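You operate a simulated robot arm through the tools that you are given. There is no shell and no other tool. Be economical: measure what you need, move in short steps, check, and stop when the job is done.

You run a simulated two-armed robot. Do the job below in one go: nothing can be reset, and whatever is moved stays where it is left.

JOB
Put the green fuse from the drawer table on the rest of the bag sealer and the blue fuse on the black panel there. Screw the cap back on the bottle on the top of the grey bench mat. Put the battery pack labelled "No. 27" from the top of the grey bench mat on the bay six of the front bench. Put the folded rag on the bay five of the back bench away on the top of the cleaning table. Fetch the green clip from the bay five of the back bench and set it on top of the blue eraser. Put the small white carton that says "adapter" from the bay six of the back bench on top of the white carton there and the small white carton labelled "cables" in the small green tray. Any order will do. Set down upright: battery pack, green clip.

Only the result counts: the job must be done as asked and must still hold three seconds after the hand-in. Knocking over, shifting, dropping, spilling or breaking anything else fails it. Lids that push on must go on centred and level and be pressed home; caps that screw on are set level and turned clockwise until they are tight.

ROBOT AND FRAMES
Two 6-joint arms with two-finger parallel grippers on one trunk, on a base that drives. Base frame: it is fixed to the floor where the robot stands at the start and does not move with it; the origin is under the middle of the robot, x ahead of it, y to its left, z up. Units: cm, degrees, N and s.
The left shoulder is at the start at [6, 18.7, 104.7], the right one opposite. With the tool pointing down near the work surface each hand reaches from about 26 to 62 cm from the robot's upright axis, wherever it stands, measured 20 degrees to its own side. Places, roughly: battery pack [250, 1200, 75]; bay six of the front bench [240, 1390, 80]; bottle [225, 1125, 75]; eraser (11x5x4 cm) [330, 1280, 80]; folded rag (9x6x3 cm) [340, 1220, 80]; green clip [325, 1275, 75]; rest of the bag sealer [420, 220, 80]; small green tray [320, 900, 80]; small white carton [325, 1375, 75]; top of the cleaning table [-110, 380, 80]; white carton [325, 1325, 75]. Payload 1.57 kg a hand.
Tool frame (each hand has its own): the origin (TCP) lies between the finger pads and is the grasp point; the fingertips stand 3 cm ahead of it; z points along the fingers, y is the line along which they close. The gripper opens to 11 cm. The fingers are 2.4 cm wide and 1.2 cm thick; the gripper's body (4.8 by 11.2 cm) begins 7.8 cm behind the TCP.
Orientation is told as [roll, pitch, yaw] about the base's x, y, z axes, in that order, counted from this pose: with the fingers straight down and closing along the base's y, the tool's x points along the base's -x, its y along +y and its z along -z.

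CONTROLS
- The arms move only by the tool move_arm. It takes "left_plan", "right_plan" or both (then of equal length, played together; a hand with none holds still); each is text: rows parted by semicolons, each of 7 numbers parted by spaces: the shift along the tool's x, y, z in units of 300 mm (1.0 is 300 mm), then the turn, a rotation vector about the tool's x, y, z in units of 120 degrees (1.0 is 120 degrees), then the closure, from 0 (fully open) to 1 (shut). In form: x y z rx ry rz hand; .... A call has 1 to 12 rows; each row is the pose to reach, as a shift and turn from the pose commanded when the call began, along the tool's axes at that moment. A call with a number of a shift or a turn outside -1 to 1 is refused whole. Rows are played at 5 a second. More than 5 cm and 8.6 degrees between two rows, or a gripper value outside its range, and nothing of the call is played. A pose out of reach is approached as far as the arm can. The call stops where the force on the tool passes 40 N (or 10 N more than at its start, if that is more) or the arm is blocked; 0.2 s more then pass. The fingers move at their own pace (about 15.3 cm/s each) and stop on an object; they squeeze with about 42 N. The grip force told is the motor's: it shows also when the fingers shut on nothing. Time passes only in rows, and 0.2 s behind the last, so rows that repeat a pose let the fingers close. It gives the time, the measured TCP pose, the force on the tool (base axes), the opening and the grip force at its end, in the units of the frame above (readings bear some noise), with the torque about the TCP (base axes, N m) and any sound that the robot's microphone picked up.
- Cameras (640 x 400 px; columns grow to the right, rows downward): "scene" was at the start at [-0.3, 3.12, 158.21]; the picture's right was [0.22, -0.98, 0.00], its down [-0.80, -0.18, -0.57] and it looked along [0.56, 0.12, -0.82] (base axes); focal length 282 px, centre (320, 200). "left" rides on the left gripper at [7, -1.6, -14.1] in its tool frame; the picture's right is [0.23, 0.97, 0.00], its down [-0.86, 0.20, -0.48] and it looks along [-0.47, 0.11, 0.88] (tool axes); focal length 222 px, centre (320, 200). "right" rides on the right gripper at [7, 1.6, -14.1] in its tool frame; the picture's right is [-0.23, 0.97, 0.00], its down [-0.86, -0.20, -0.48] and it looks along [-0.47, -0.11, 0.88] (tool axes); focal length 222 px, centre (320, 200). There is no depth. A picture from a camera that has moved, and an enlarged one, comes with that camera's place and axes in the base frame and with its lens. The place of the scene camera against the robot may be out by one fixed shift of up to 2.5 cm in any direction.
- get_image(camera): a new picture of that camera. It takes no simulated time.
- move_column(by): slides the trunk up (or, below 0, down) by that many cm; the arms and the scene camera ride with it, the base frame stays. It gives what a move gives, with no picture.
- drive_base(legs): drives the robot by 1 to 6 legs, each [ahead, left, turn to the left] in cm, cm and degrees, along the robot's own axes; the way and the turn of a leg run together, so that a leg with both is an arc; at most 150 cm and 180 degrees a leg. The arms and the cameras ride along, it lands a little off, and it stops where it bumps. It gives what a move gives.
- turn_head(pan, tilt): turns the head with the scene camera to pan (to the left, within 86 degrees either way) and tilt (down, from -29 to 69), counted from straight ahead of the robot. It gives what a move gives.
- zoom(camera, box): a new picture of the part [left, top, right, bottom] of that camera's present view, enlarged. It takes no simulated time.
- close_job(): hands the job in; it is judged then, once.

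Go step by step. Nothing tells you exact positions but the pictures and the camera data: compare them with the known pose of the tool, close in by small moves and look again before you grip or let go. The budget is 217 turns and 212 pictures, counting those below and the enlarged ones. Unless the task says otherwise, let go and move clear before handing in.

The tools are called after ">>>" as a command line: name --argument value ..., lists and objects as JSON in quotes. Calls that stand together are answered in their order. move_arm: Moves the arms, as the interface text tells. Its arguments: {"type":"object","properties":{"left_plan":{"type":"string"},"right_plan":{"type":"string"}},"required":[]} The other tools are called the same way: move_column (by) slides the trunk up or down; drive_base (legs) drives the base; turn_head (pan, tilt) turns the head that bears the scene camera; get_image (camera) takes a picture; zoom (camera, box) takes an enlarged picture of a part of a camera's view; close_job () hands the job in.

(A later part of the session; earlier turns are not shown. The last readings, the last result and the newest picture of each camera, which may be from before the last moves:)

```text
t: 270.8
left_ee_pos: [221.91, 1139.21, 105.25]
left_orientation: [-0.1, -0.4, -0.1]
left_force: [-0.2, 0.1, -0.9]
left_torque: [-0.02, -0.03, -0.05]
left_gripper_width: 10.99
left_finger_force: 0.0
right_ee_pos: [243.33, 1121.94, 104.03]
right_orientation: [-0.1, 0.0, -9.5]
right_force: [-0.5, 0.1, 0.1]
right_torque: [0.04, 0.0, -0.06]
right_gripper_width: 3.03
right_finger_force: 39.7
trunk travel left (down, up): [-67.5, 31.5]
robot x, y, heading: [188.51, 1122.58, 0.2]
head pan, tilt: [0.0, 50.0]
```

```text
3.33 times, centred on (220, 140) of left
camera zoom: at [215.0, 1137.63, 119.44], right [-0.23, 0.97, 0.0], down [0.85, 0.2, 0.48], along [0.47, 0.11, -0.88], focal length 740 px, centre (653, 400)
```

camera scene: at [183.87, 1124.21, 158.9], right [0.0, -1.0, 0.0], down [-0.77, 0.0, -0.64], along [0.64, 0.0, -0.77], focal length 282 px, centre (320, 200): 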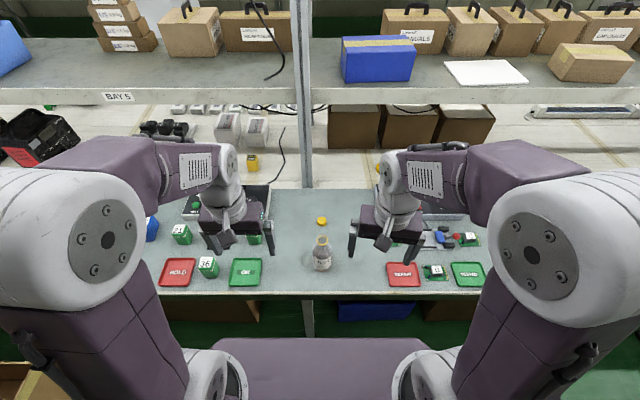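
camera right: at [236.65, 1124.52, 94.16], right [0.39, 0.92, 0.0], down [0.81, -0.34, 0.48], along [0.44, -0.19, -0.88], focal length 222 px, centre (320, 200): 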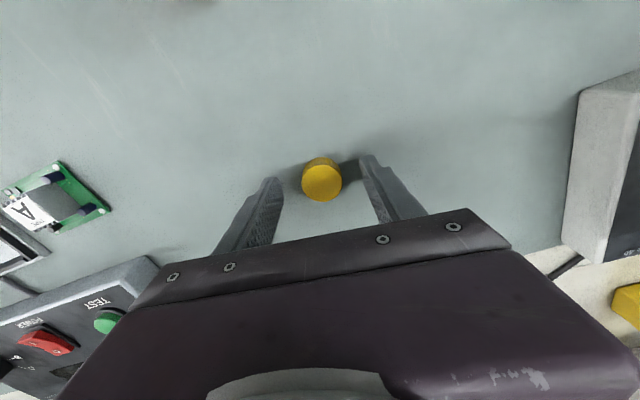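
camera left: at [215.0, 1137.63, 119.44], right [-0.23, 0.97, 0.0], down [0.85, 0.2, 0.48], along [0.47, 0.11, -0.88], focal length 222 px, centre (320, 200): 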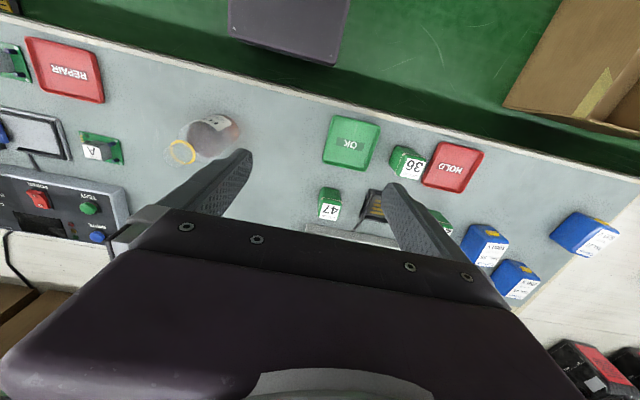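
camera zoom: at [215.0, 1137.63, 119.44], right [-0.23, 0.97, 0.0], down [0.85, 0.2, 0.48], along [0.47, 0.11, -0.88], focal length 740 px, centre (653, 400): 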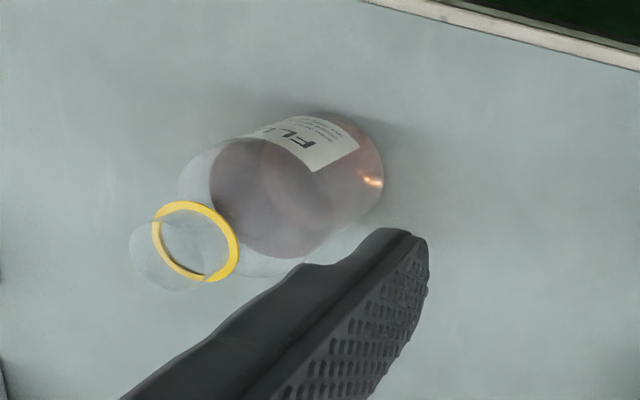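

>>> move_arm --left_plan "0.01 -0.04 0.04 0.016 -0.05 0.034 0;0.02 -0.08 0.1 0.032 -0.1 0.068 0;0.025 -0.13 0.17 0.048 -0.151 0.102 0;0.03 -0.19 0.25 0.064 -0.2015 0.136 0;0.035 -0.25 0.33 0.079 -0.252 0.17 0;0.04 -0.31 0.41 0.095 -0.302 0.2045 0;0.04 -0.36 0.48 0.111 -0.353 0.2386 0;0.04 -0.41 0.537 0.127 -0.403 0.2727 0"

>>> get_image --camera "left"

>>> get_image --camera "scene"

```text
t: 272.6
left_ee_pos: [228.13, 1121.04, 94.62]
left_orientation: [-8.7, -47.0, -28.2]
left_force: [-0.4, 0.4, 0.3]
left_torque: [0.01, 0.02, 0.03]
left_gripper_width: 10.99
left_finger_force: 0.1
left hand out of reach, approached as far as the arm can: row 3, 4, 5, 6, 7, 8
right_ee_pos: [243.35, 1121.91, 103.88]
right_orientation: [0.0, -0.1, -9.6]
right_force: [0.4, -1.2, -0.9]
right_torque: [-0.03, -0.01, -0.02]
right_gripper_width: 2.99
right_finger_force: 39.6
trunk travel left (down, up): [-67.5, 31.5]
robot x, y, heading: [188.44, 1122.72, 0.1]
head pan, tilt: [0.0, 50.0]
```

```text
148 pictures are left
camera left: at [215.04, 1128.72, 99.41], right [0.41, 0.87, -0.27], down [0.35, 0.12, 0.93], along [0.84, -0.48, -0.26], focal length 222 px, centre (320, 200)
```

left: 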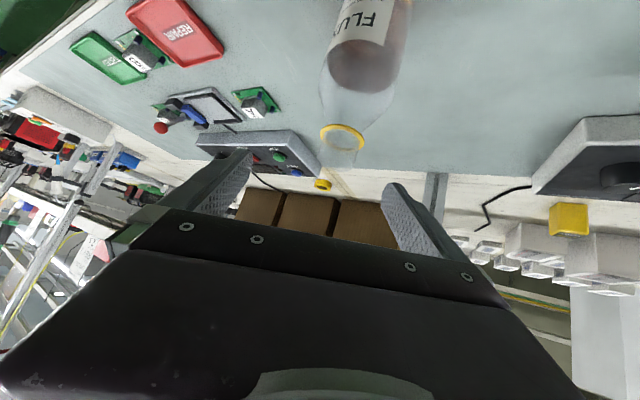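

```text
147 pictures are left
camera scene: at [188.81, 1124.11, 158.9], right [0.0, -1.0, 0.0], down [-0.77, 0.0, -0.64], along [0.64, 0.0, -0.77], focal length 282 px, centre (320, 200)
```

scene: 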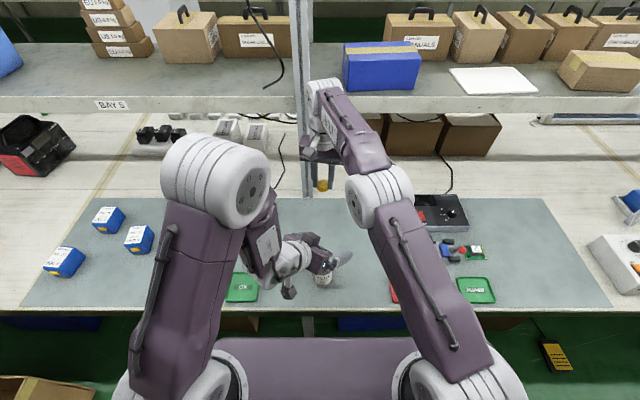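

>>> move_arm --left_plan "-0.085 0 -0.071 0 0 0 0;-0.17 0 -0.142 0 0 0 0;-0.255 0 -0.214 0 0 0 0"

```text
t: 273.4
left_ee_pos: [228.95, 1121.85, 104.62]
left_orientation: [-8.8, -47.1, -28.1]
left_force: [0.0, 0.5, -0.2]
left_torque: [0.02, 0.01, 0.0]
left_gripper_width: 11.02
left_finger_force: 0.0
right_ee_pos: [243.42, 1121.85, 104.01]
right_orientation: [0.0, -0.1, -9.6]
right_force: [0.1, -0.5, 0.2]
right_torque: [0.01, -0.02, 0.02]
right_gripper_width: 2.99
right_finger_force: 39.5
trunk travel left (down, up): [-67.5, 31.5]
robot x, y, heading: [188.48, 1122.52, 0.1]
head pan, tilt: [0.0, 50.0]
```

>>> drive_base --legs '[[-14, 0, 0]]'

>>> move_arm --left_plan "0.05 0.05 0.07 -0.02 0 0 0;0.11 0.1 0.15 -0.04 0 0 0;0.18 0.15 0.24 -0.06 0 0 0;0.25 0.21 0.33 -0.0725 0 0 0;0.313 0.268 0.424 -0.0725 0 0 0"

>>> get_image --camera "left"

```text
t: 274.8
left_ee_pos: [215.02, 1121.84, 104.56]
left_orientation: [-8.8, -47.0, -28.1]
left_force: [-0.4, -0.6, 0.9]
left_torque: [0.0, 0.04, -0.04]
left_gripper_width: 11.0
left_finger_force: 0.1
right_ee_pos: [229.49, 1121.78, 103.8]
right_orientation: [0.0, 0.0, -9.6]
right_force: [-0.1, -0.6, -0.1]
right_torque: [-0.03, 0.03, 0.03]
right_gripper_width: 2.99
right_finger_force: 39.5
trunk travel left (down, up): [-67.5, 31.5]
robot x, y, heading: [174.38, 1122.54, 0.1]
head pan, tilt: [0.0, 50.0]
```

```text
t: 276.0
left_ee_pos: [223.87, 1123.34, 90.28]
left_orientation: [-4.6, -45.8, -24.8]
left_force: [-0.1, 0.1, -0.1]
left_torque: [0.03, 0.02, 0.01]
left_gripper_width: 11.01
left_finger_force: 0.1
left hand out of reach, approached as far as the arm can: row 3, 4, 5
right_ee_pos: [229.51, 1121.84, 103.89]
right_orientation: [0.0, -0.1, -9.6]
right_force: [-0.1, -0.2, -0.4]
right_torque: [0.0, 0.03, 0.01]
right_gripper_width: 2.98
right_finger_force: 38.8
trunk travel left (down, up): [-67.5, 31.5]
robot x, y, heading: [174.63, 1122.71, 0.1]
head pan, tilt: [0.0, 50.0]
```

```text
146 pictures are left
camera left: at [210.09, 1129.25, 95.38], right [0.31, 0.92, -0.22], down [0.34, 0.1, 0.93], along [0.89, -0.37, -0.28], focal length 222 px, centre (320, 200)
```

left: 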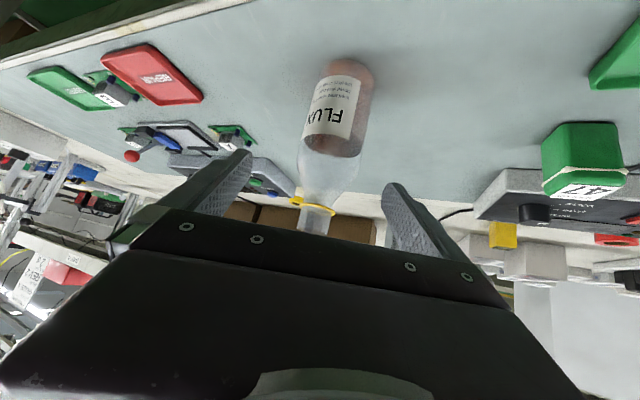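

>>> move_arm --left_plan "-0.1 -0.008 -0.097 0 0 0 0;-0.2 -0.016 -0.194 0 0 0 0;-0.3 -0.024 -0.29 0 0 0 0;-0.36 -0.028 -0.348 0 0 0 0"

>>> drive_base --legs '[[0, 16, 0]]'

```text
t: 277.0
left_ee_pos: [223.7, 1123.34, 105.73]
left_orientation: [-4.6, -45.7, -24.9]
left_force: [-0.1, 1.3, -0.3]
left_torque: [0.0, 0.01, 0.01]
left_gripper_width: 11.0
left_finger_force: 0.1
right_ee_pos: [229.39, 1121.94, 104.07]
right_orientation: [0.0, -0.1, -9.5]
right_force: [0.4, 0.7, -0.2]
right_torque: [-0.02, 0.02, -0.02]
right_gripper_width: 3.01
right_finger_force: 39.6
trunk travel left (down, up): [-67.5, 31.5]
robot x, y, heading: [174.39, 1122.56, 0.0]
head pan, tilt: [0.0, 50.0]
```

```text
t: 278.4
left_ee_pos: [223.9, 1139.17, 105.65]
left_orientation: [-4.7, -45.7, -24.8]
left_force: [-0.3, -0.2, -0.4]
left_torque: [0.01, -0.02, -0.02]
left_gripper_width: 10.99
left_finger_force: 0.3
right_ee_pos: [229.48, 1137.6, 104.09]
right_orientation: [-0.1, -0.1, -9.7]
right_force: [-0.1, 0.0, 0.4]
right_torque: [0.0, 0.0, 0.02]
right_gripper_width: 3.0
right_finger_force: 39.2
trunk travel left (down, up): [-67.5, 31.5]
robot x, y, heading: [174.66, 1138.38, 0.0]
head pan, tilt: [0.0, 50.0]
```

>>> move_arm --right_plan "-0.03 -0.135 0 0 0 0 1;-0.06 -0.27 0 0 0 0 1;-0.1 -0.405 0 0 0 0 1;-0.13 -0.54 0 0 0 0 1;-0.16 -0.675 0 0 0 0 1;-0.19 -0.813 0 0 0 0 1"

>>> move_arm --left_plan "0.055 -0.07 0.086 -0.01 0 0 0;0.11 -0.14 0.172 -0.02 0 0 0;0.165 -0.21 0.258 -0.03 0 0 0;0.22 -0.28 0.344 -0.039 0 0 0;0.275 -0.355 0.43 -0.039 0 0 0;0.331 -0.425 0.517 -0.039 0 0 0"

>>> get_image --camera "left"

```text
t: 279.8
left_ee_pos: [223.93, 1139.08, 105.66]
left_orientation: [-4.5, -45.8, -25.0]
left_force: [-0.1, 0.5, -0.9]
left_torque: [0.0, -0.01, 0.01]
left_gripper_width: 11.0
left_finger_force: 0.0
right_ee_pos: [230.91, 1112.54, 103.99]
right_orientation: [0.1, -0.2, -9.6]
right_force: [0.1, -0.5, 0.6]
right_torque: [0.0, 0.02, 0.0]
right_gripper_width: 3.0
right_finger_force: 39.8
trunk travel left (down, up): [-67.5, 31.5]
robot x, y, heading: [174.42, 1138.61, -0.1]
head pan, tilt: [0.0, 50.0]
```

```text
t: 281.2
left_ee_pos: [226.59, 1137.89, 89.65]
left_orientation: [-2.8, -45.3, -27.0]
left_force: [1.6, -0.5, 0.0]
left_torque: [-0.02, -0.02, -0.02]
left_gripper_width: 11.01
left_finger_force: 0.0
left hand out of reach, approached as far as the arm can: row 2, 3, 4, 5, 6
right_ee_pos: [231.36, 1112.63, 103.7]
right_orientation: [-0.1, 0.2, -9.7]
right_force: [0.8, 0.1, -0.2]
right_torque: [-0.01, 0.06, 0.01]
right_gripper_width: 2.98
right_finger_force: 39.9
trunk travel left (down, up): [-67.5, 31.5]
robot x, y, heading: [174.26, 1138.94, -0.1]
head pan, tilt: [0.0, 50.0]
```

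```text
145 pictures are left
camera left: at [212.89, 1143.95, 94.85], right [0.33, 0.92, -0.2], down [0.34, 0.08, 0.94], along [0.88, -0.38, -0.29], focal length 222 px, centre (320, 200)
```

left: 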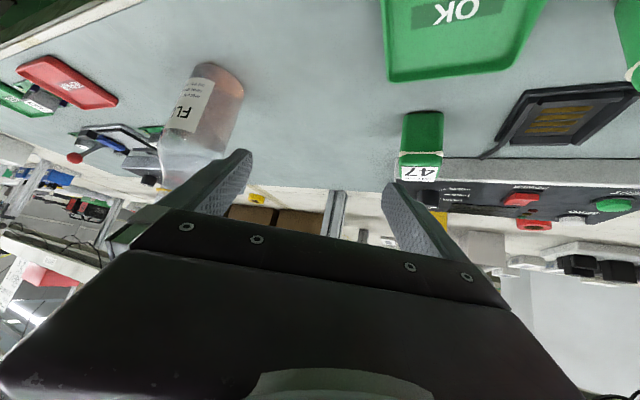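

>>> move_arm --left_plan "-0.085 -0.004 -0.084 0 0 0 0;-0.17 -0.008 -0.168 0 0 0 0;-0.256 -0.012 -0.252 0 0 0 0;-0.342 -0.016 -0.336 0 0 0 0;-0.427 -0.02 -0.42 0 0 0 0" --right_plan "0 0 -0.13 0 0 0 1;0 0 -0.26 0 0 0 1;0 0 -0.39 0 0 0 1;0 0 -0.52 0 0 0 1;0 0 -0.65 0 0 0 1"

>>> move_column --by -10

>>> get_image --camera "scene"

```text
t: 282.4
left_ee_pos: [226.16, 1137.73, 107.82]
left_orientation: [-2.6, -45.5, -27.2]
left_force: [0.8, 0.6, 0.2]
left_torque: [-0.05, 0.0, 0.01]
left_gripper_width: 11.0
left_finger_force: 0.0
right_ee_pos: [225.72, 1113.55, 118.3]
right_orientation: [-0.1, -0.2, -9.7]
right_force: [-0.5, 0.5, 0.2]
right_torque: [0.02, -0.03, 0.03]
right_gripper_width: 3.01
right_finger_force: 39.2
right hand out of reach, approached as far as the arm can: row 2, 3, 4, 5
trunk travel left (down, up): [-67.5, 31.5]
robot x, y, heading: [174.35, 1138.23, -0.1]
head pan, tilt: [0.0, 50.0]
```

```text
t: 283.7
left_ee_pos: [226.47, 1137.7, 97.75]
left_orientation: [-2.5, -45.3, -27.2]
left_force: [-0.2, -0.3, -0.1]
left_torque: [0.01, -0.03, 0.01]
left_gripper_width: 10.98
left_finger_force: 0.0
right_ee_pos: [225.99, 1113.45, 108.1]
right_orientation: [0.0, -0.1, -9.7]
right_force: [0.4, -0.6, 0.2]
right_torque: [0.03, 0.01, -0.04]
right_gripper_width: 3.02
right_finger_force: 39.4
trunk travel left (down, up): [-57.5, 41.5]
robot x, y, heading: [174.66, 1138.58, 0.2]
head pan, tilt: [0.0, 50.0]
```

```text
144 pictures are left
camera scene: at [174.74, 1140.07, 148.9], right [0.0, -1.0, 0.0], down [-0.77, 0.0, -0.64], along [0.64, 0.0, -0.77], focal length 282 px, centre (320, 200)
```

scene: 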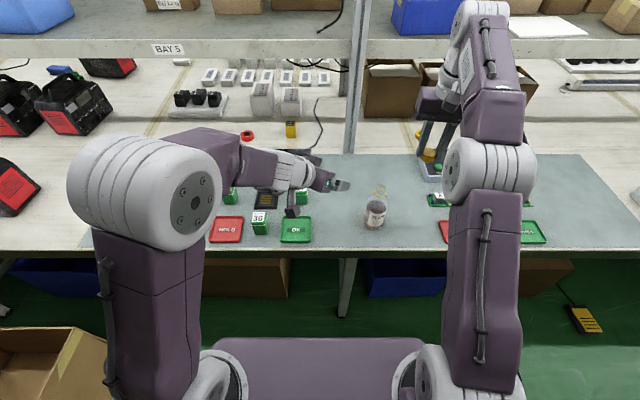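

>>> move_arm --left_plan "0.04 -0.087 0.052 -0.01 0 0 0;0.08 -0.173 0.104 -0.021 0 0 0;0.118 -0.26 0.156 -0.021 0 0 0;0.157 -0.346 0.208 -0.021 0 0 0;0.196 -0.433 0.26 -0.021 0 0 0"

>>> get_image --camera "left"

```text
t: 284.9
left_ee_pos: [224.64, 1136.23, 89.15]
left_orientation: [-1.1, -44.2, -29.8]
left_force: [-0.4, -0.6, 0.3]
left_torque: [-0.02, 0.02, -0.03]
left_gripper_width: 11.0
left_finger_force: 0.0
left hand out of reach, approached as far as the arm can: row 2, 3, 4, 5
right_ee_pos: [225.89, 1113.42, 108.07]
right_orientation: [0.1, -0.2, -9.7]
right_force: [-0.1, 0.0, -0.3]
right_torque: [0.01, 0.03, 0.03]
right_gripper_width: 3.01
right_finger_force: 39.8
trunk travel left (down, up): [-57.5, 41.5]
robot x, y, heading: [174.37, 1138.85, 0.1]
head pan, tilt: [0.0, 50.0]
```

```text
143 pictures are left
camera left: at [211.1, 1142.58, 94.63], right [0.35, 0.92, -0.17], down [0.35, 0.04, 0.94], along [0.87, -0.39, -0.31], focal length 222 px, centre (320, 200)
```

left: 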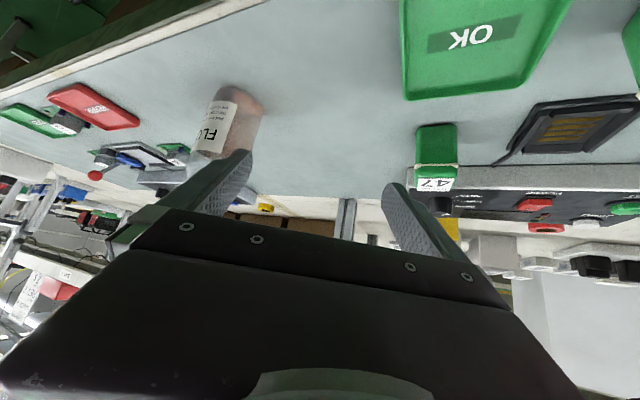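

>>> move_arm --left_plan "-0.016 -0.11 0.024 0.014 0 0.0143 0;-0.032 -0.22 0.048 0.028 0 0.0287 0;-0.048 -0.33 0.072 0.042 0 0.043 0"

>>> get_image --camera "left"

```text
t: 285.7
left_ee_pos: [222.41, 1126.69, 89.03]
left_orientation: [-1.6, -44.1, -36.9]
left_force: [0.7, -0.7, 0.6]
left_torque: [-0.01, 0.01, -0.02]
left_gripper_width: 11.0
left_finger_force: 0.0
left hand out of reach, approached as far as the arm can: row 3
right_ee_pos: [225.97, 1113.49, 108.0]
right_orientation: [0.0, 0.0, -9.7]
right_force: [-0.3, 0.6, 0.2]
right_torque: [0.01, 0.0, -0.05]
right_gripper_width: 2.99
right_finger_force: 39.7
trunk travel left (down, up): [-57.5, 41.5]
robot x, y, heading: [174.52, 1138.68, 0.0]
head pan, tilt: [0.0, 50.0]
```

```text
142 pictures are left
camera left: at [209.8, 1134.7, 94.59], right [0.47, 0.86, -0.18], down [0.36, 0.0, 0.93], along [0.81, -0.5, -0.31], focal length 222 px, centre (320, 200)
```

left: 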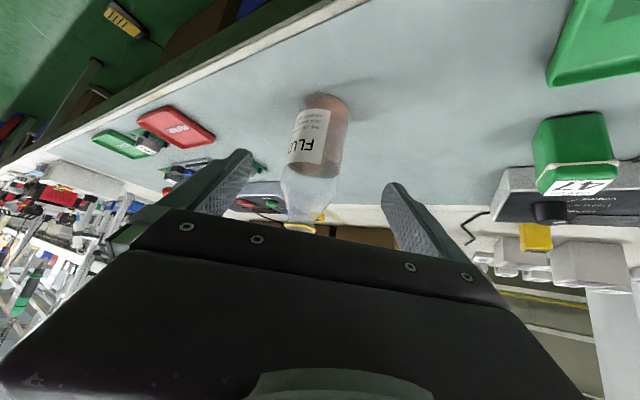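

>>> move_arm --left_plan "0 -0.004 0.1 0 0 0 0;0 -0.008 0.19 0 0 0 0;0 -0.01 0.283 0 0 0 0"

>>> get_image --camera "left"

>>> zoom --camera "scene" --box '[270, 100, 510, 260]'

```text
t: 286.5
left_ee_pos: [227.1, 1123.0, 83.06]
left_orientation: [-1.6, -43.9, -37.0]
left_force: [1.1, -0.6, 0.1]
left_torque: [-0.01, 0.03, 0.0]
left_gripper_width: 10.98
left_finger_force: 0.0
left hand out of reach, approached as far as the arm can: row 2
right_ee_pos: [225.97, 1113.42, 108.05]
right_orientation: [0.0, -0.1, -9.7]
right_force: [-0.6, 0.0, -0.2]
right_torque: [0.03, -0.04, 0.0]
right_gripper_width: 3.01
right_finger_force: 39.0
trunk travel left (down, up): [-57.5, 41.5]
robot x, y, heading: [174.28, 1138.6, 0.3]
head pan, tilt: [0.0, 50.0]
```

```text
141 pictures are left
camera left: at [214.51, 1130.94, 88.62], right [0.47, 0.86, -0.18], down [0.36, 0.0, 0.93], along [0.81, -0.5, -0.31], focal length 222 px, centre (320, 200)
```

left: 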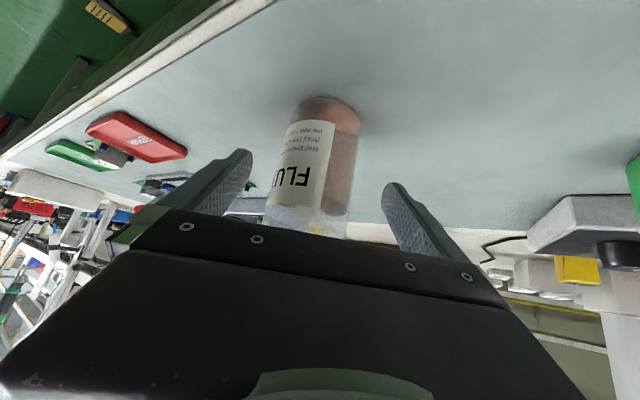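

```text
2.50 times, centred on (390, 180) of scene
camera zoom: at [174.84, 1140.02, 148.9], right [0.0, -1.0, 0.0], down [-0.77, 0.0, -0.64], along [0.64, 0.0, -0.77], focal length 704 px, centre (145, 250)
```

zoom: 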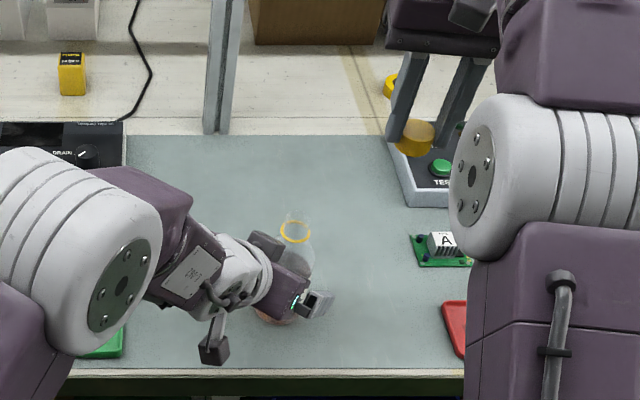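

>>> move_arm --left_plan "0 -0.016 0 0 0 0 0;0 -0.016 0 0 0 0 0.3;0 -0.016 0 0 0 0 0.6;0 -0.016 0 0 0 0 1;0 -0.016 0 0 0 0 1"

>>> get_image --camera "left"

>>> get_image --camera "right"

```text
t: 287.7
left_ee_pos: [225.89, 1122.76, 82.55]
left_orientation: [-3.4, -41.3, -36.8]
left_force: [1.8, 1.4, 4.6]
left_torque: [0.15, -0.22, 0.02]
left_gripper_width: 5.72
left_finger_force: 42.8
left hand out of reach, approached as far as the arm can: row 1, 2
right_ee_pos: [225.92, 1113.51, 108.09]
right_orientation: [0.1, -0.1, -9.6]
right_force: [-0.6, -0.5, 0.9]
right_torque: [0.01, 0.01, 0.01]
right_gripper_width: 2.98
right_finger_force: 39.5
trunk travel left (down, up): [-57.5, 41.5]
robot x, y, heading: [174.38, 1138.7, 0.2]
head pan, tilt: [0.0, 50.0]
```

```text
139 pictures are left
camera left: at [213.75, 1130.89, 88.78], right [0.48, 0.86, -0.19], down [0.4, -0.02, 0.91], along [0.78, -0.51, -0.36], focal length 222 px, centre (320, 200)
```

left: 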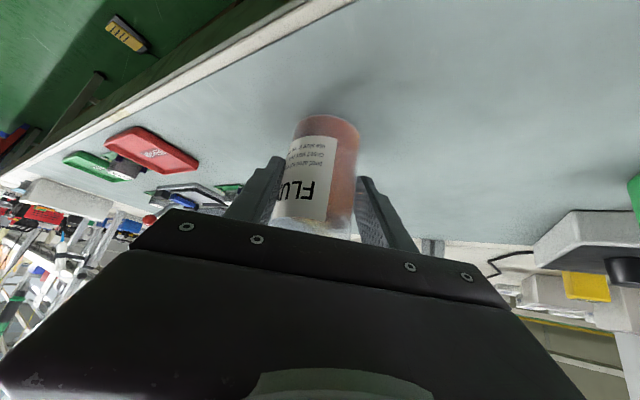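

```text
138 pictures are left
camera right: at [219.22, 1116.24, 122.27], right [0.39, 0.92, 0.0], down [0.81, -0.34, 0.48], along [0.44, -0.19, -0.88], focal length 222 px, centre (320, 200)
```

right: 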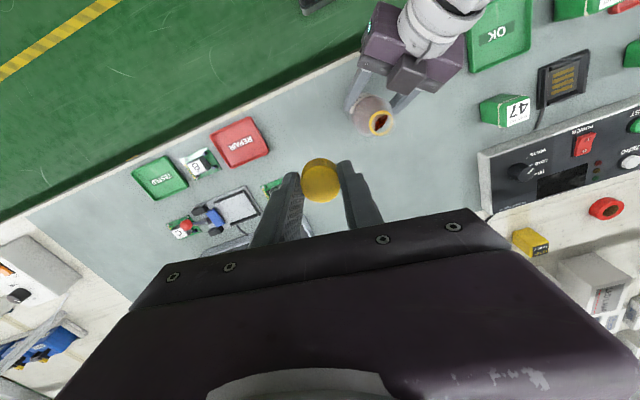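

>>> zoom --camera "right" --box '[330, 70, 430, 150]'

```text
5.00 times, centred on (380, 110) of right
camera zoom: at [219.22, 1116.24, 122.27], right [0.39, 0.92, 0.0], down [0.81, -0.34, 0.48], along [0.44, -0.19, -0.88], focal length 1111 px, centre (20, 650)
```

zoom: 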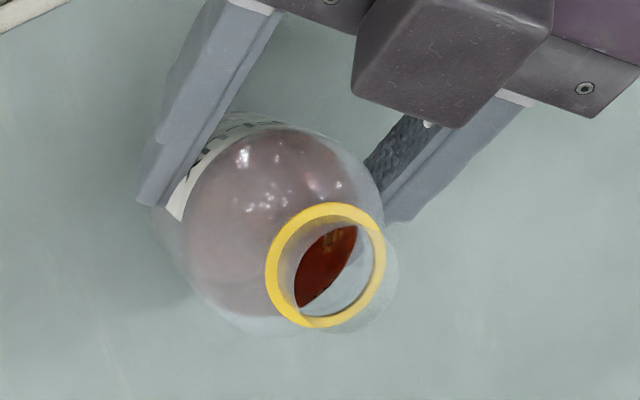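

>>> move_arm --right_plan "0.001 0.09 0 0 0 0 1;0.002 0.18 0.03 0 0 0 1;0.002 0.28 0.1 0 0 0 1;0.002 0.28 0.2 0 0 0 1"

>>> get_image --camera "right"

>>> zoom --camera "scene" --box '[330, 110, 430, 210]'

```text
t: 288.7
left_ee_pos: [225.86, 1122.73, 82.45]
left_orientation: [-3.4, -41.3, -36.9]
left_force: [1.7, 0.2, 6.1]
left_torque: [0.11, -0.22, -0.01]
left_gripper_width: 5.73
left_finger_force: 42.0
right_ee_pos: [227.17, 1121.82, 102.17]
right_orientation: [0.0, -0.1, -9.6]
right_force: [0.8, -0.4, -0.3]
right_torque: [-0.02, 0.0, -0.03]
right_gripper_width: 3.0
right_finger_force: 39.4
trunk travel left (down, up): [-57.5, 41.5]
robot x, y, heading: [174.15, 1138.9, 0.2]
head pan, tilt: [0.0, 50.0]
```

```text
136 pictures are left
camera right: at [220.48, 1124.54, 116.24], right [0.39, 0.92, 0.0], down [0.81, -0.34, 0.48], along [0.44, -0.19, -0.88], focal length 222 px, centre (320, 200)
```

right: 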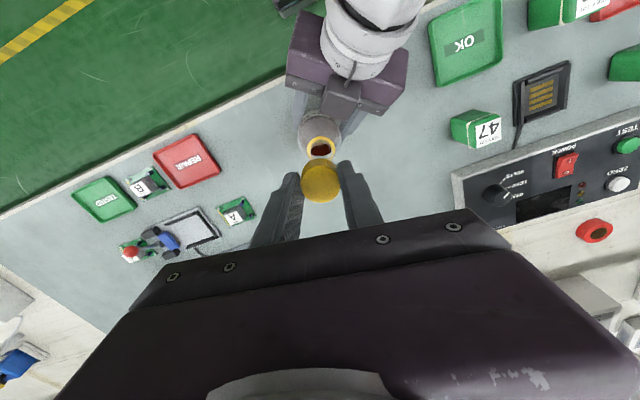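

```text
4.00 times, centred on (380, 160) of scene
camera zoom: at [174.67, 1140.05, 148.9], right [0.0, -1.0, 0.0], down [-0.77, 0.0, -0.64], along [0.64, 0.0, -0.77], focal length 1127 px, centre (80, 360)
```

zoom: 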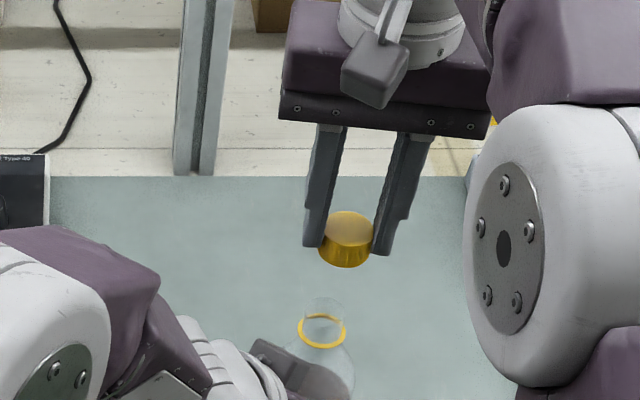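

>>> zoom --camera "right" --box '[280, 120, 360, 210]'

```text
4.44 times, centred on (320, 165) of right
camera zoom: at [220.48, 1124.54, 116.24], right [0.39, 0.92, 0.0], down [0.81, -0.34, 0.48], along [0.44, -0.19, -0.88], focal length 987 px, centre (320, 356)
```

zoom: 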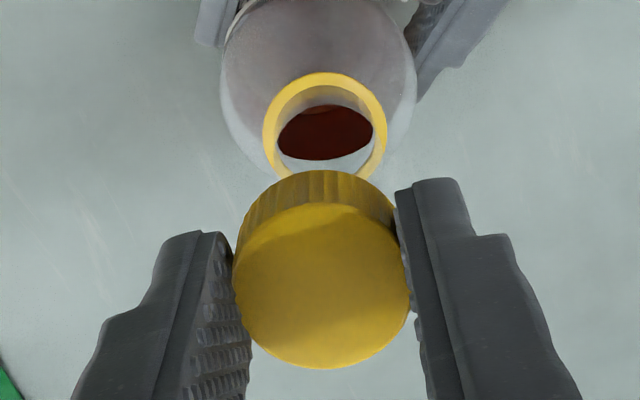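

>>> move_arm --right_plan "0.001 0.006 0.08 0 0 0 1;0.001 0.006 0.165 0 0 0 1"

>>> zoom --camera "right" --box '[280, 120, 360, 210]'

>>> zoom --camera "scene" --box '[350, 130, 410, 210]'

```text
t: 289.3
left_ee_pos: [225.87, 1122.71, 82.49]
left_orientation: [-3.4, -41.4, -36.8]
left_force: [0.8, -0.3, 5.5]
left_torque: [0.0, -0.27, 0.01]
left_gripper_width: 5.71
left_finger_force: 42.1
right_ee_pos: [227.22, 1121.9, 97.08]
right_orientation: [0.0, 0.0, -9.7]
right_force: [0.3, 0.1, 0.0]
right_torque: [0.03, 0.04, 0.01]
right_gripper_width: 3.0
right_finger_force: 38.9
trunk travel left (down, up): [-57.5, 41.5]
robot x, y, heading: [174.51, 1138.69, -0.0]
head pan, tilt: [0.0, 50.0]
```

```text
4.44 times, centred on (320, 165) of right
camera zoom: at [220.47, 1124.75, 111.26], right [0.39, 0.92, 0.0], down [0.81, -0.34, 0.48], along [0.44, -0.19, -0.88], focal length 987 px, centre (320, 356)
```

zoom: 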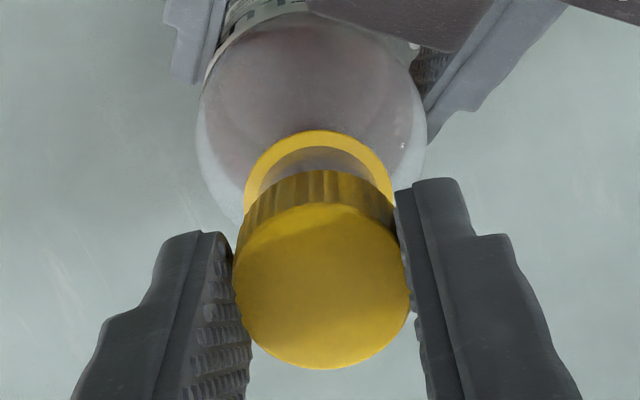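

```text
5.00 times, centred on (380, 170) of scene
camera zoom: at [174.68, 1140.09, 148.9], right [0.0, -1.0, 0.0], down [-0.77, 0.0, -0.64], along [0.64, 0.0, -0.77], focal length 1409 px, centre (20, 350)
```

zoom: 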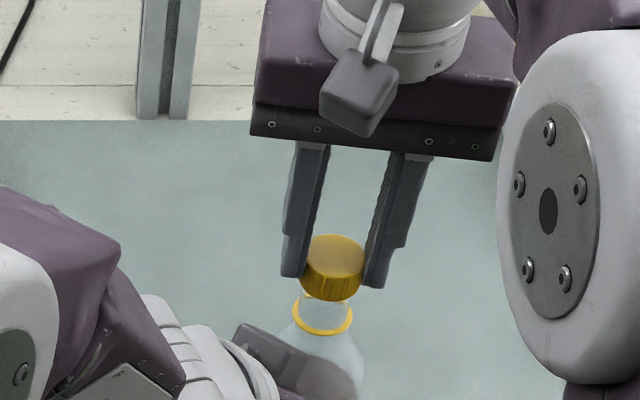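

>>> move_arm --right_plan "0.003 0 0.01 0 0 0 1;0.003 0 0.02 0 0 0 1;0.003 0 0.028 0 0 0 1;0.003 0 0.034 0 0 0 1"

```text
t: 290.3
left_ee_pos: [225.73, 1122.78, 82.57]
left_orientation: [-3.4, -41.4, -36.9]
left_force: [0.9, -0.2, 6.9]
left_torque: [0.06, -0.38, -0.04]
left_gripper_width: 5.73
left_finger_force: 42.3
right_ee_pos: [227.05, 1121.85, 96.02]
right_orientation: [0.0, 0.0, -9.7]
right_force: [0.6, 0.2, 0.0]
right_torque: [0.02, -0.04, 0.01]
right_gripper_width: 3.02
right_finger_force: 39.7
trunk travel left (down, up): [-57.5, 41.5]
robot x, y, heading: [174.04, 1138.32, -0.2]
head pan, tilt: [0.0, 50.0]
```

>>> move_arm --right_plan "0 0 0.008 0 0 0 1;0 0 0.016 0 0 0 1;0 0 0.022 0 0 0 1;0 0 0.028 0 0 0 1"

>>> zoom --camera "scene" --box '[350, 140, 410, 210]'

```text
t: 291.3
left_ee_pos: [225.8, 1122.68, 82.54]
left_orientation: [-3.5, -41.3, -37.0]
left_force: [-0.9, 0.6, 7.0]
left_torque: [0.06, -0.52, -0.03]
left_gripper_width: 5.75
left_finger_force: 42.4
right_ee_pos: [227.22, 1121.9, 95.21]
right_orientation: [0.0, -0.1, -9.7]
right_force: [1.6, 0.3, 0.5]
right_torque: [-0.02, -0.08, 0.01]
right_gripper_width: 2.99
right_finger_force: 39.4
trunk travel left (down, up): [-57.5, 41.5]
robot x, y, heading: [174.16, 1138.82, -0.3]
head pan, tilt: [0.0, 50.0]
```

```text
5.71 times, centred on (380, 175) of scene
camera zoom: at [174.65, 1140.1, 148.9], right [0.0, -1.0, 0.0], down [-0.77, 0.0, -0.64], along [0.64, 0.0, -0.77], focal length 1610 px, centre (-23, 343)
```

zoom: 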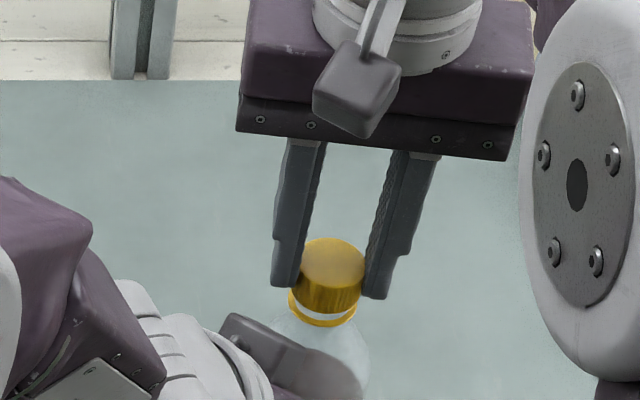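

>>> move_arm --right_plan "0 0 0.006 0 0 0 1;0 0 0.012 0 0 0 1;0 0 0.018 0 0 0 1;0 0 0.024 0 0 0 1"

>>> zoom --camera "scene" --box '[350, 140, 410, 210]'

```text
t: 292.3
left_ee_pos: [225.76, 1122.75, 82.6]
left_orientation: [-3.4, -41.2, -36.8]
left_force: [12.6, -8.0, -8.8]
left_torque: [0.48, -0.67, -0.11]
left_gripper_width: 5.7
left_finger_force: 42.1
right_ee_pos: [227.11, 1122.07, 94.91]
right_orientation: [0.1, -0.3, -9.7]
right_force: [-5.0, 3.1, 33.0]
right_torque: [0.02, 0.7, -0.04]
right_gripper_width: 2.99
right_finger_force: 39.1
trunk travel left (down, up): [-57.5, 41.5]
robot x, y, heading: [174.58, 1138.63, -0.0]
head pan, tilt: [0.0, 50.0]
```

```text
5.71 times, centred on (380, 175) of scene
camera zoom: at [174.54, 1140.08, 148.93], right [0.0, -1.0, 0.0], down [-0.77, 0.0, -0.64], along [0.64, 0.0, -0.77], focal length 1610 px, centre (-23, 343)
```

zoom: 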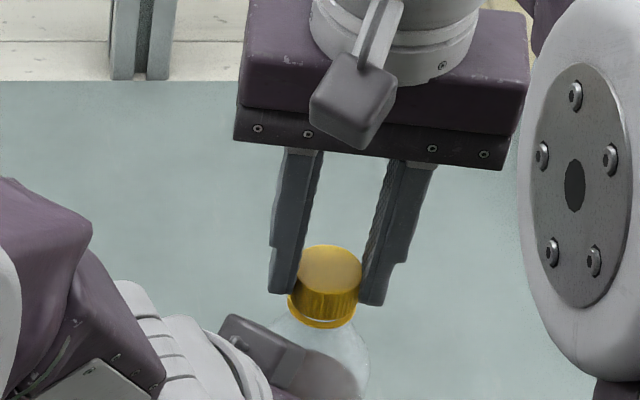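

>>> move_arm --right_plan "0 0 -0.006 0 0 0 1;0 0 -0.005 0 0 0.07 1;0 0 -0.004 0 0 0.14 1;0 0 -0.003 0 0 0.21 1;0 0 -0.002 0 0 0.28 1;0 0 -0.001 0 0 0.35 1;0 0 0 0 0 0.42 1;0 0 0 0 0 0.49 1;0 0 0 0 0 0.56 1"

>>> zoom --camera "scene" --box '[350, 140, 410, 210]'

```text
t: 294.3
left_ee_pos: [225.72, 1122.72, 82.48]
left_orientation: [-3.3, -41.3, -37.0]
left_force: [-10.6, -8.4, -5.7]
left_torque: [1.5, -1.56, -0.32]
left_gripper_width: 5.78
left_finger_force: 42.4
right_ee_pos: [227.23, 1121.86, 94.65]
right_orientation: [0.4, -0.2, -77.1]
right_force: [14.6, 6.2, 24.9]
right_torque: [-0.63, -0.6, 0.01]
right_gripper_width: 2.99
right_finger_force: 39.9
trunk travel left (down, up): [-57.5, 41.5]
robot x, y, heading: [174.46, 1138.55, -0.1]
head pan, tilt: [0.0, 50.0]
```

```text
5.71 times, centred on (380, 175) of scene
camera zoom: at [174.53, 1140.11, 148.9], right [0.0, -1.0, 0.0], down [-0.77, 0.0, -0.64], along [0.64, 0.0, -0.77], focal length 1610 px, centre (-23, 343)
```

zoom: 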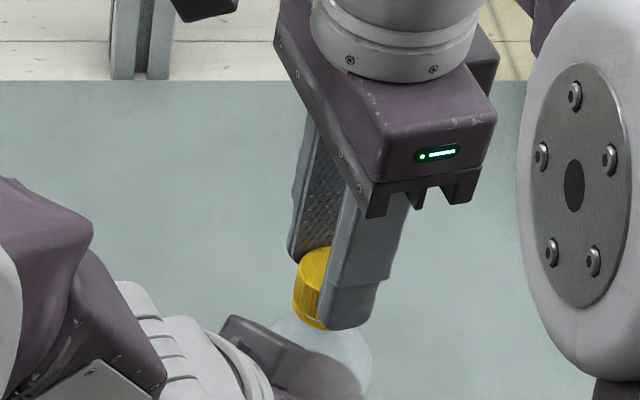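

>>> move_arm --right_plan "0.001 0.005 -0.002 0 0 0 1;0.001 0.005 -0.002 0 0 0.07 1;0.001 0.005 -0.001 0 0 0.14 1;0.001 0.005 0 0 0 0.21 1;0.001 0.005 0 0 0 0.28 1;0.001 0.005 0.001 0 0 0.35 1;0.001 0.005 0.002 0 0 0.42 1;0.001 0.005 0.003 0 0 0.49 1"

```text
t: 296.1
left_ee_pos: [225.66, 1122.73, 82.47]
left_orientation: [-3.2, -41.1, -37.0]
left_force: [-21.4, 2.3, -6.0]
left_torque: [0.43, -1.42, -0.11]
left_gripper_width: 5.78
left_finger_force: 42.4
right_ee_pos: [227.18, 1121.97, 94.56]
right_orientation: [0.2, 0.3, -135.9]
right_force: [16.1, -4.3, 19.1]
right_torque: [-0.78, -0.26, 0.03]
right_gripper_width: 3.02
right_finger_force: 39.6
trunk travel left (down, up): [-57.5, 41.5]
robot x, y, heading: [174.37, 1138.8, -0.2]
head pan, tilt: [0.0, 50.0]
```

>>> move_arm --right_plan "0 0 0 0 0 0.07 1;0 0 0.001 0 0 0.14 1;0 0 0.002 0 0 0.21 1;0 0 0.003 0 0 0.28 1;0 0 0.004 0 0 0.35 1"

>>> zoom --camera "scene" --box '[350, 140, 410, 210]'

```text
t: 297.3
left_ee_pos: [225.8, 1122.22, 82.8]
left_orientation: [-3.2, -42.0, -37.6]
left_force: [-3.2, -0.2, 1.3]
left_torque: [-0.11, -0.97, -0.1]
left_gripper_width: 5.94
left_finger_force: 41.9
right_ee_pos: [227.41, 1120.29, 94.54]
right_orientation: [-1.5, 0.9, -173.2]
right_force: [4.1, 1.0, 10.5]
right_torque: [0.02, 0.34, 0.02]
right_gripper_width: 3.01
right_finger_force: 39.3
right hand out of reach, approached as far as the arm can: row 5
trunk travel left (down, up): [-57.5, 41.5]
robot x, y, heading: [174.41, 1138.49, -0.1]
head pan, tilt: [0.0, 50.0]
stopped in row 5 (right hand): the force on the tool passed its limit (the readings are from after the stop); the commanded pose is now the measured one
```

```text
5.71 times, centred on (380, 175) of scene
camera zoom: at [174.58, 1140.04, 148.9], right [0.0, -1.0, 0.0], down [-0.77, 0.0, -0.64], along [0.64, 0.0, -0.77], focal length 1610 px, centre (-23, 343)
```

zoom: 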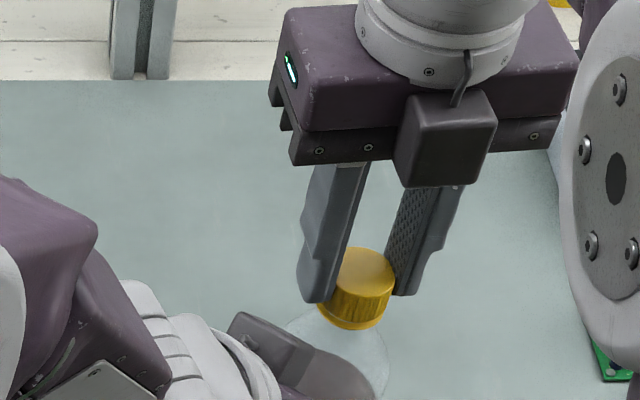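

>>> move_arm --right_plan "0 -0.02 0 0 0 -0.03 1;0 -0.04 0 0 0 -0.04 1;0 -0.057 0 0 0 -0.05 1"

>>> zoom --camera "scene" --box '[340, 130, 420, 230]'

>>> get_image --camera "left"

```text
t: 298.1
left_ee_pos: [225.85, 1122.64, 82.73]
left_orientation: [-3.4, -41.6, -37.2]
left_force: [-4.8, 23.7, 4.0]
left_torque: [-0.36, -0.69, 0.29]
left_gripper_width: 5.72
left_finger_force: 42.0
right_ee_pos: [227.06, 1122.06, 94.55]
right_orientation: [-1.2, 0.8, -167.1]
right_force: [6.7, -19.0, 9.1]
right_torque: [-1.31, -0.12, 0.03]
right_gripper_width: 3.0
right_finger_force: 39.3
trunk travel left (down, up): [-57.5, 41.5]
robot x, y, heading: [174.62, 1138.34, -0.1]
head pan, tilt: [0.0, 50.0]
```

```text
4.00 times, centred on (380, 180) of scene
camera zoom: at [174.57, 1140.21, 148.91], right [0.0, -1.0, 0.0], down [-0.77, 0.0, -0.64], along [0.64, 0.0, -0.77], focal length 1127 px, centre (80, 280)
```

zoom: 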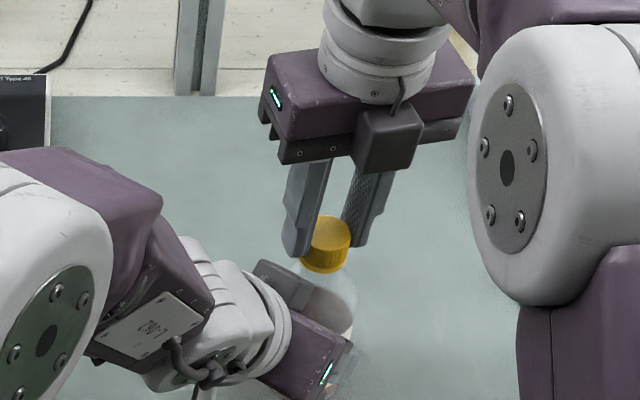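

```text
126 pictures are left
camera left: at [213.65, 1130.81, 88.83], right [0.48, 0.85, -0.19], down [0.4, -0.02, 0.92], along [0.78, -0.52, -0.35], focal length 222 px, centre (320, 200)
```

left: 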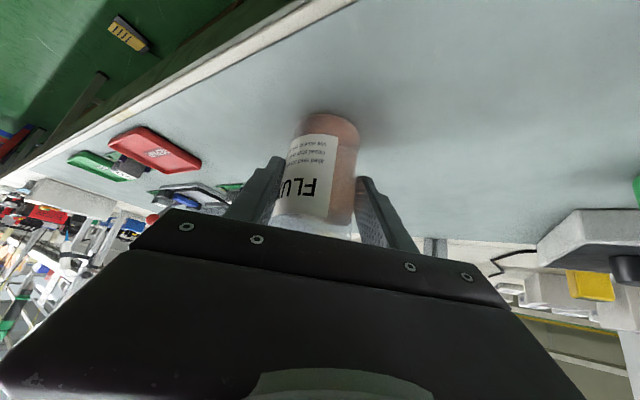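

>>> move_arm --right_plan "0 0 0 0 0 0 0.45;0 0 0 0 0 0 0.45;0 0 -0.06 0 0 0 0.45;0 0 -0.12 0 0 -0.03 0.45;0 0 -0.12 0 0 -0.1 0.45;0 0 -0.12 0 0 -0.17 0.45;0 0 -0.12 0 0 -0.24 0.45;0 0 -0.12 0 0 -0.31 0.45;0 0 -0.12 0 0 -0.38 0.45;0 0 -0.12 0 0 -0.45 0.45;0 0 -0.12 0 0 -0.52 0.45;0 0 -0.12 0 0 -0.59 0.45"

>>> move_arm --right_plan "0 0 0 0 0 -0.07 0.45;0 0 0 0 0 -0.14 0.45;0 0 0 0 0 -0.21 0.45;0 0 0 0 0 -0.28 0.45;0 0 0 0 0 -0.35 0.45;0 0 0 0 0 -0.42 0.45;0 0 0 0 0 -0.49 0.45;0 0 0 0 0 -0.56 0.45;0 0 0 0 0 -0.63 0.45;0 0 0 0 0 -0.7 0.45;0 0 0 0 0 -0.77 0.45"

>>> get_image --camera "right"

```text
t: 300.7
left_ee_pos: [225.72, 1122.38, 82.62]
left_orientation: [-3.4, -41.7, -37.5]
left_force: [0.1, 0.3, -0.3]
left_torque: [0.0, -0.03, -0.01]
left_gripper_width: 5.73
left_finger_force: 42.6
right_ee_pos: [227.15, 1121.87, 97.94]
right_orientation: [0.2, 1.4, -96.0]
right_force: [0.4, 0.7, 0.0]
right_torque: [0.01, 0.02, 0.0]
right_gripper_width: 6.02
right_finger_force: 0.0
trunk travel left (down, up): [-57.5, 41.5]
robot x, y, heading: [174.09, 1138.74, 0.4]
head pan, tilt: [0.0, 50.0]
```

```text
t: 303.1
left_ee_pos: [225.78, 1122.34, 82.66]
left_orientation: [-3.4, -41.8, -37.5]
left_force: [1.5, -0.8, 1.4]
left_torque: [0.0, -0.06, -0.01]
left_gripper_width: 5.74
left_finger_force: 42.2
right_ee_pos: [227.21, 1122.01, 97.97]
right_orientation: [1.6, -0.4, -3.7]
right_force: [-0.3, -0.9, 0.6]
right_torque: [0.0, 0.01, 0.02]
right_gripper_width: 6.03
right_finger_force: 0.1
trunk travel left (down, up): [-57.5, 41.5]
robot x, y, heading: [174.09, 1138.6, -0.1]
head pan, tilt: [0.0, 50.0]
```

```text
125 pictures are left
camera right: at [220.12, 1123.67, 112.18], right [0.29, 0.96, 0.03], down [0.84, -0.27, 0.48], along [0.46, -0.12, -0.88], focal length 222 px, centre (320, 200)
```

right: 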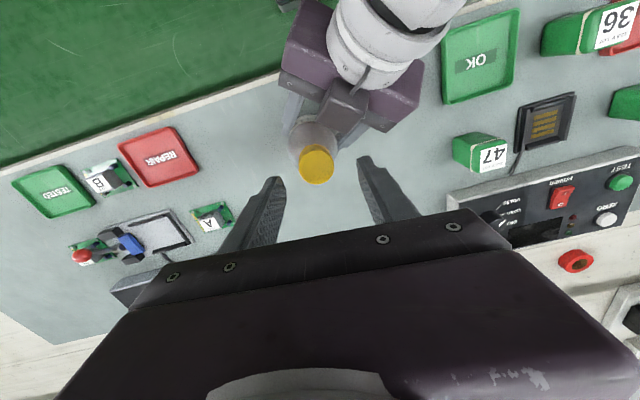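

>>> move_arm --right_plan "0.013 -0.006 0.05 0.013 0 0 0.45;0.013 -0.006 0.108 0.013 0 0 0.45;0.013 -0.006 0.108 0.013 0 0 1;0.013 -0.006 0.108 0.013 0 0 1;0.013 -0.006 0.108 0.013 0 0 1"

```text
t: 304.3
left_ee_pos: [225.77, 1122.29, 82.66]
left_orientation: [-3.4, -41.6, -37.4]
left_force: [-0.9, 9.6, 3.0]
left_torque: [-0.69, -0.28, 0.1]
left_gripper_width: 5.73
left_finger_force: 42.1
right_ee_pos: [226.88, 1121.87, 94.78]
right_orientation: [-0.1, -0.3, -3.9]
right_force: [2.9, -9.4, -0.3]
right_torque: [-0.31, -0.07, 0.01]
right_gripper_width: 2.99
right_finger_force: 39.0
trunk travel left (down, up): [-57.5, 41.5]
robot x, y, heading: [174.37, 1138.77, -0.1]
head pan, tilt: [0.0, 50.0]
```

>>> move_arm --right_plan "0 -0.005 0 0 0 0.07 1;0 -0.005 0.001 0 0 0.14 1;0 -0.005 0.001 0 0 0.21 1;0 -0.005 0.002 0 0 0.28 1;0 -0.005 0.002 0 0 0.35 1;0 -0.005 0.003 0 0 0.42 1;0 -0.005 0.003 0 0 0.49 1;0 -0.005 0.004 0 0 0.56 1;0 -0.005 0.004 0 0 0.63 1;0 -0.005 0.005 0 0 0.7 1;0 -0.005 0.005 0 0 0.77 1"

```text
t: 306.7
left_ee_pos: [225.78, 1122.31, 82.65]
left_orientation: [-3.4, -41.6, -37.6]
left_force: [-20.6, -12.7, -2.1]
left_torque: [1.26, -1.49, -0.29]
left_gripper_width: 5.75
left_finger_force: 42.4
right_ee_pos: [226.8, 1121.88, 94.66]
right_orientation: [0.5, 0.0, -96.5]
right_force: [20.5, 11.8, 3.9]
right_torque: [0.24, -0.8, 0.08]
right_gripper_width: 2.96
right_finger_force: 39.4
trunk travel left (down, up): [-57.5, 41.5]
robot x, y, heading: [174.27, 1138.75, -0.0]
head pan, tilt: [0.0, 50.0]
```

>>> move_arm --right_plan "0.006 0.008 0 0 0 0 1;0.006 0.008 0 0 0 0.07 1;0.006 0.008 0.001 0 0 0.14 1;0.006 0.008 0.001 0 0 0.21 1;0.006 0.008 0.002 0 0 0.28 1;0.006 0.008 0.002 0 0 0.35 1;0.006 0.008 0.003 0 0 0.42 1;0.006 0.008 0.003 0 0 0.49 1"

```text
t: 308.5
left_ee_pos: [225.79, 1122.34, 82.67]
left_orientation: [-3.3, -41.6, -37.4]
left_force: [-8.8, 7.4, -4.2]
left_torque: [-0.39, -0.41, -0.55]
left_gripper_width: 5.73
left_finger_force: 42.2
right_ee_pos: [227.14, 1121.96, 94.39]
right_orientation: [0.1, 0.1, -155.2]
right_force: [7.9, -8.1, 5.9]
right_torque: [-0.44, -0.44, 0.58]
right_gripper_width: 2.99
right_finger_force: 39.3
trunk travel left (down, up): [-57.5, 41.5]
robot x, y, heading: [174.33, 1138.49, 0.0]
head pan, tilt: [0.0, 50.0]
```

>>> move_arm --right_plan "0 0 0 0 0 0.03 1;0 0 0 0 0 0.06 1"

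```text
t: 309.1
left_ee_pos: [225.83, 1122.17, 82.62]
left_orientation: [-3.4, -41.7, -37.5]
left_force: [-10.3, 7.4, -0.9]
left_torque: [-0.52, -0.65, -0.53]
left_gripper_width: 5.74
left_finger_force: 42.2
right_ee_pos: [226.96, 1121.85, 94.41]
right_orientation: [0.2, 0.2, -162.3]
right_force: [9.7, -7.9, 2.1]
right_torque: [-0.41, -0.51, 0.62]
right_gripper_width: 2.95
right_finger_force: 39.2
trunk travel left (down, up): [-57.5, 41.5]
robot x, y, heading: [174.61, 1138.27, -0.1]
head pan, tilt: [0.0, 50.0]
```

>>> move_arm --right_plan "0 0 0 0 0 0 0.45;0 0 0 0 0 0 0.45;0 0 -0.08 0 0 -0.07 0.45;0 0 -0.1 0 0 -0.14 0.45;0 0 -0.1 0 0 -0.21 0.45;0 0 -0.1 0 0 -0.28 0.45;0 0 -0.1 0 0 -0.35 0.45;0 0 -0.1 0 0 -0.42 0.45;0 0 -0.05 0 0 -0.49 0.45;0 0 0.003 0 0 -0.52 0.45;0 0 0.003 0 0 -0.52 1;0 0 0.003 0 0 -0.52 1"

>>> move_arm --right_plan "0 0 0 0 0 0 1;0 0 0 0 0 0.05 1;0 0 0 0 0 0.1 1;0 0 0 0 0 0.15 1;0 0 0 0 0 0.2 1"

```text
t: 311.7
left_ee_pos: [225.85, 1122.29, 82.67]
left_orientation: [-3.3, -41.8, -37.4]
left_force: [5.8, 0.6, -1.4]
left_torque: [0.11, 0.53, -0.02]
left_gripper_width: 5.68
left_finger_force: 41.9
right_ee_pos: [226.94, 1121.9, 94.36]
right_orientation: [0.0, 0.0, -99.8]
right_force: [-4.9, -0.6, -0.7]
right_torque: [-0.11, 0.09, -0.02]
right_gripper_width: 2.97
right_finger_force: 39.8
trunk travel left (down, up): [-57.5, 41.5]
robot x, y, heading: [174.36, 1138.64, 0.1]
head pan, tilt: [0.0, 50.0]
```

```text
t: 312.9
left_ee_pos: [225.76, 1122.3, 82.66]
left_orientation: [-3.3, -41.8, -37.4]
left_force: [8.2, 0.1, -0.6]
left_torque: [0.01, 0.93, -0.6]
left_gripper_width: 5.71
left_finger_force: 41.6
right_ee_pos: [227.01, 1121.91, 94.29]
right_orientation: [0.3, 0.1, -123.9]
right_force: [-8.1, 0.6, -2.8]
right_torque: [0.06, -0.08, 0.62]
right_gripper_width: 3.01
right_finger_force: 38.6
trunk travel left (down, up): [-57.5, 41.5]
robot x, y, heading: [174.38, 1138.78, 0.2]
head pan, tilt: [0.0, 50.0]
```

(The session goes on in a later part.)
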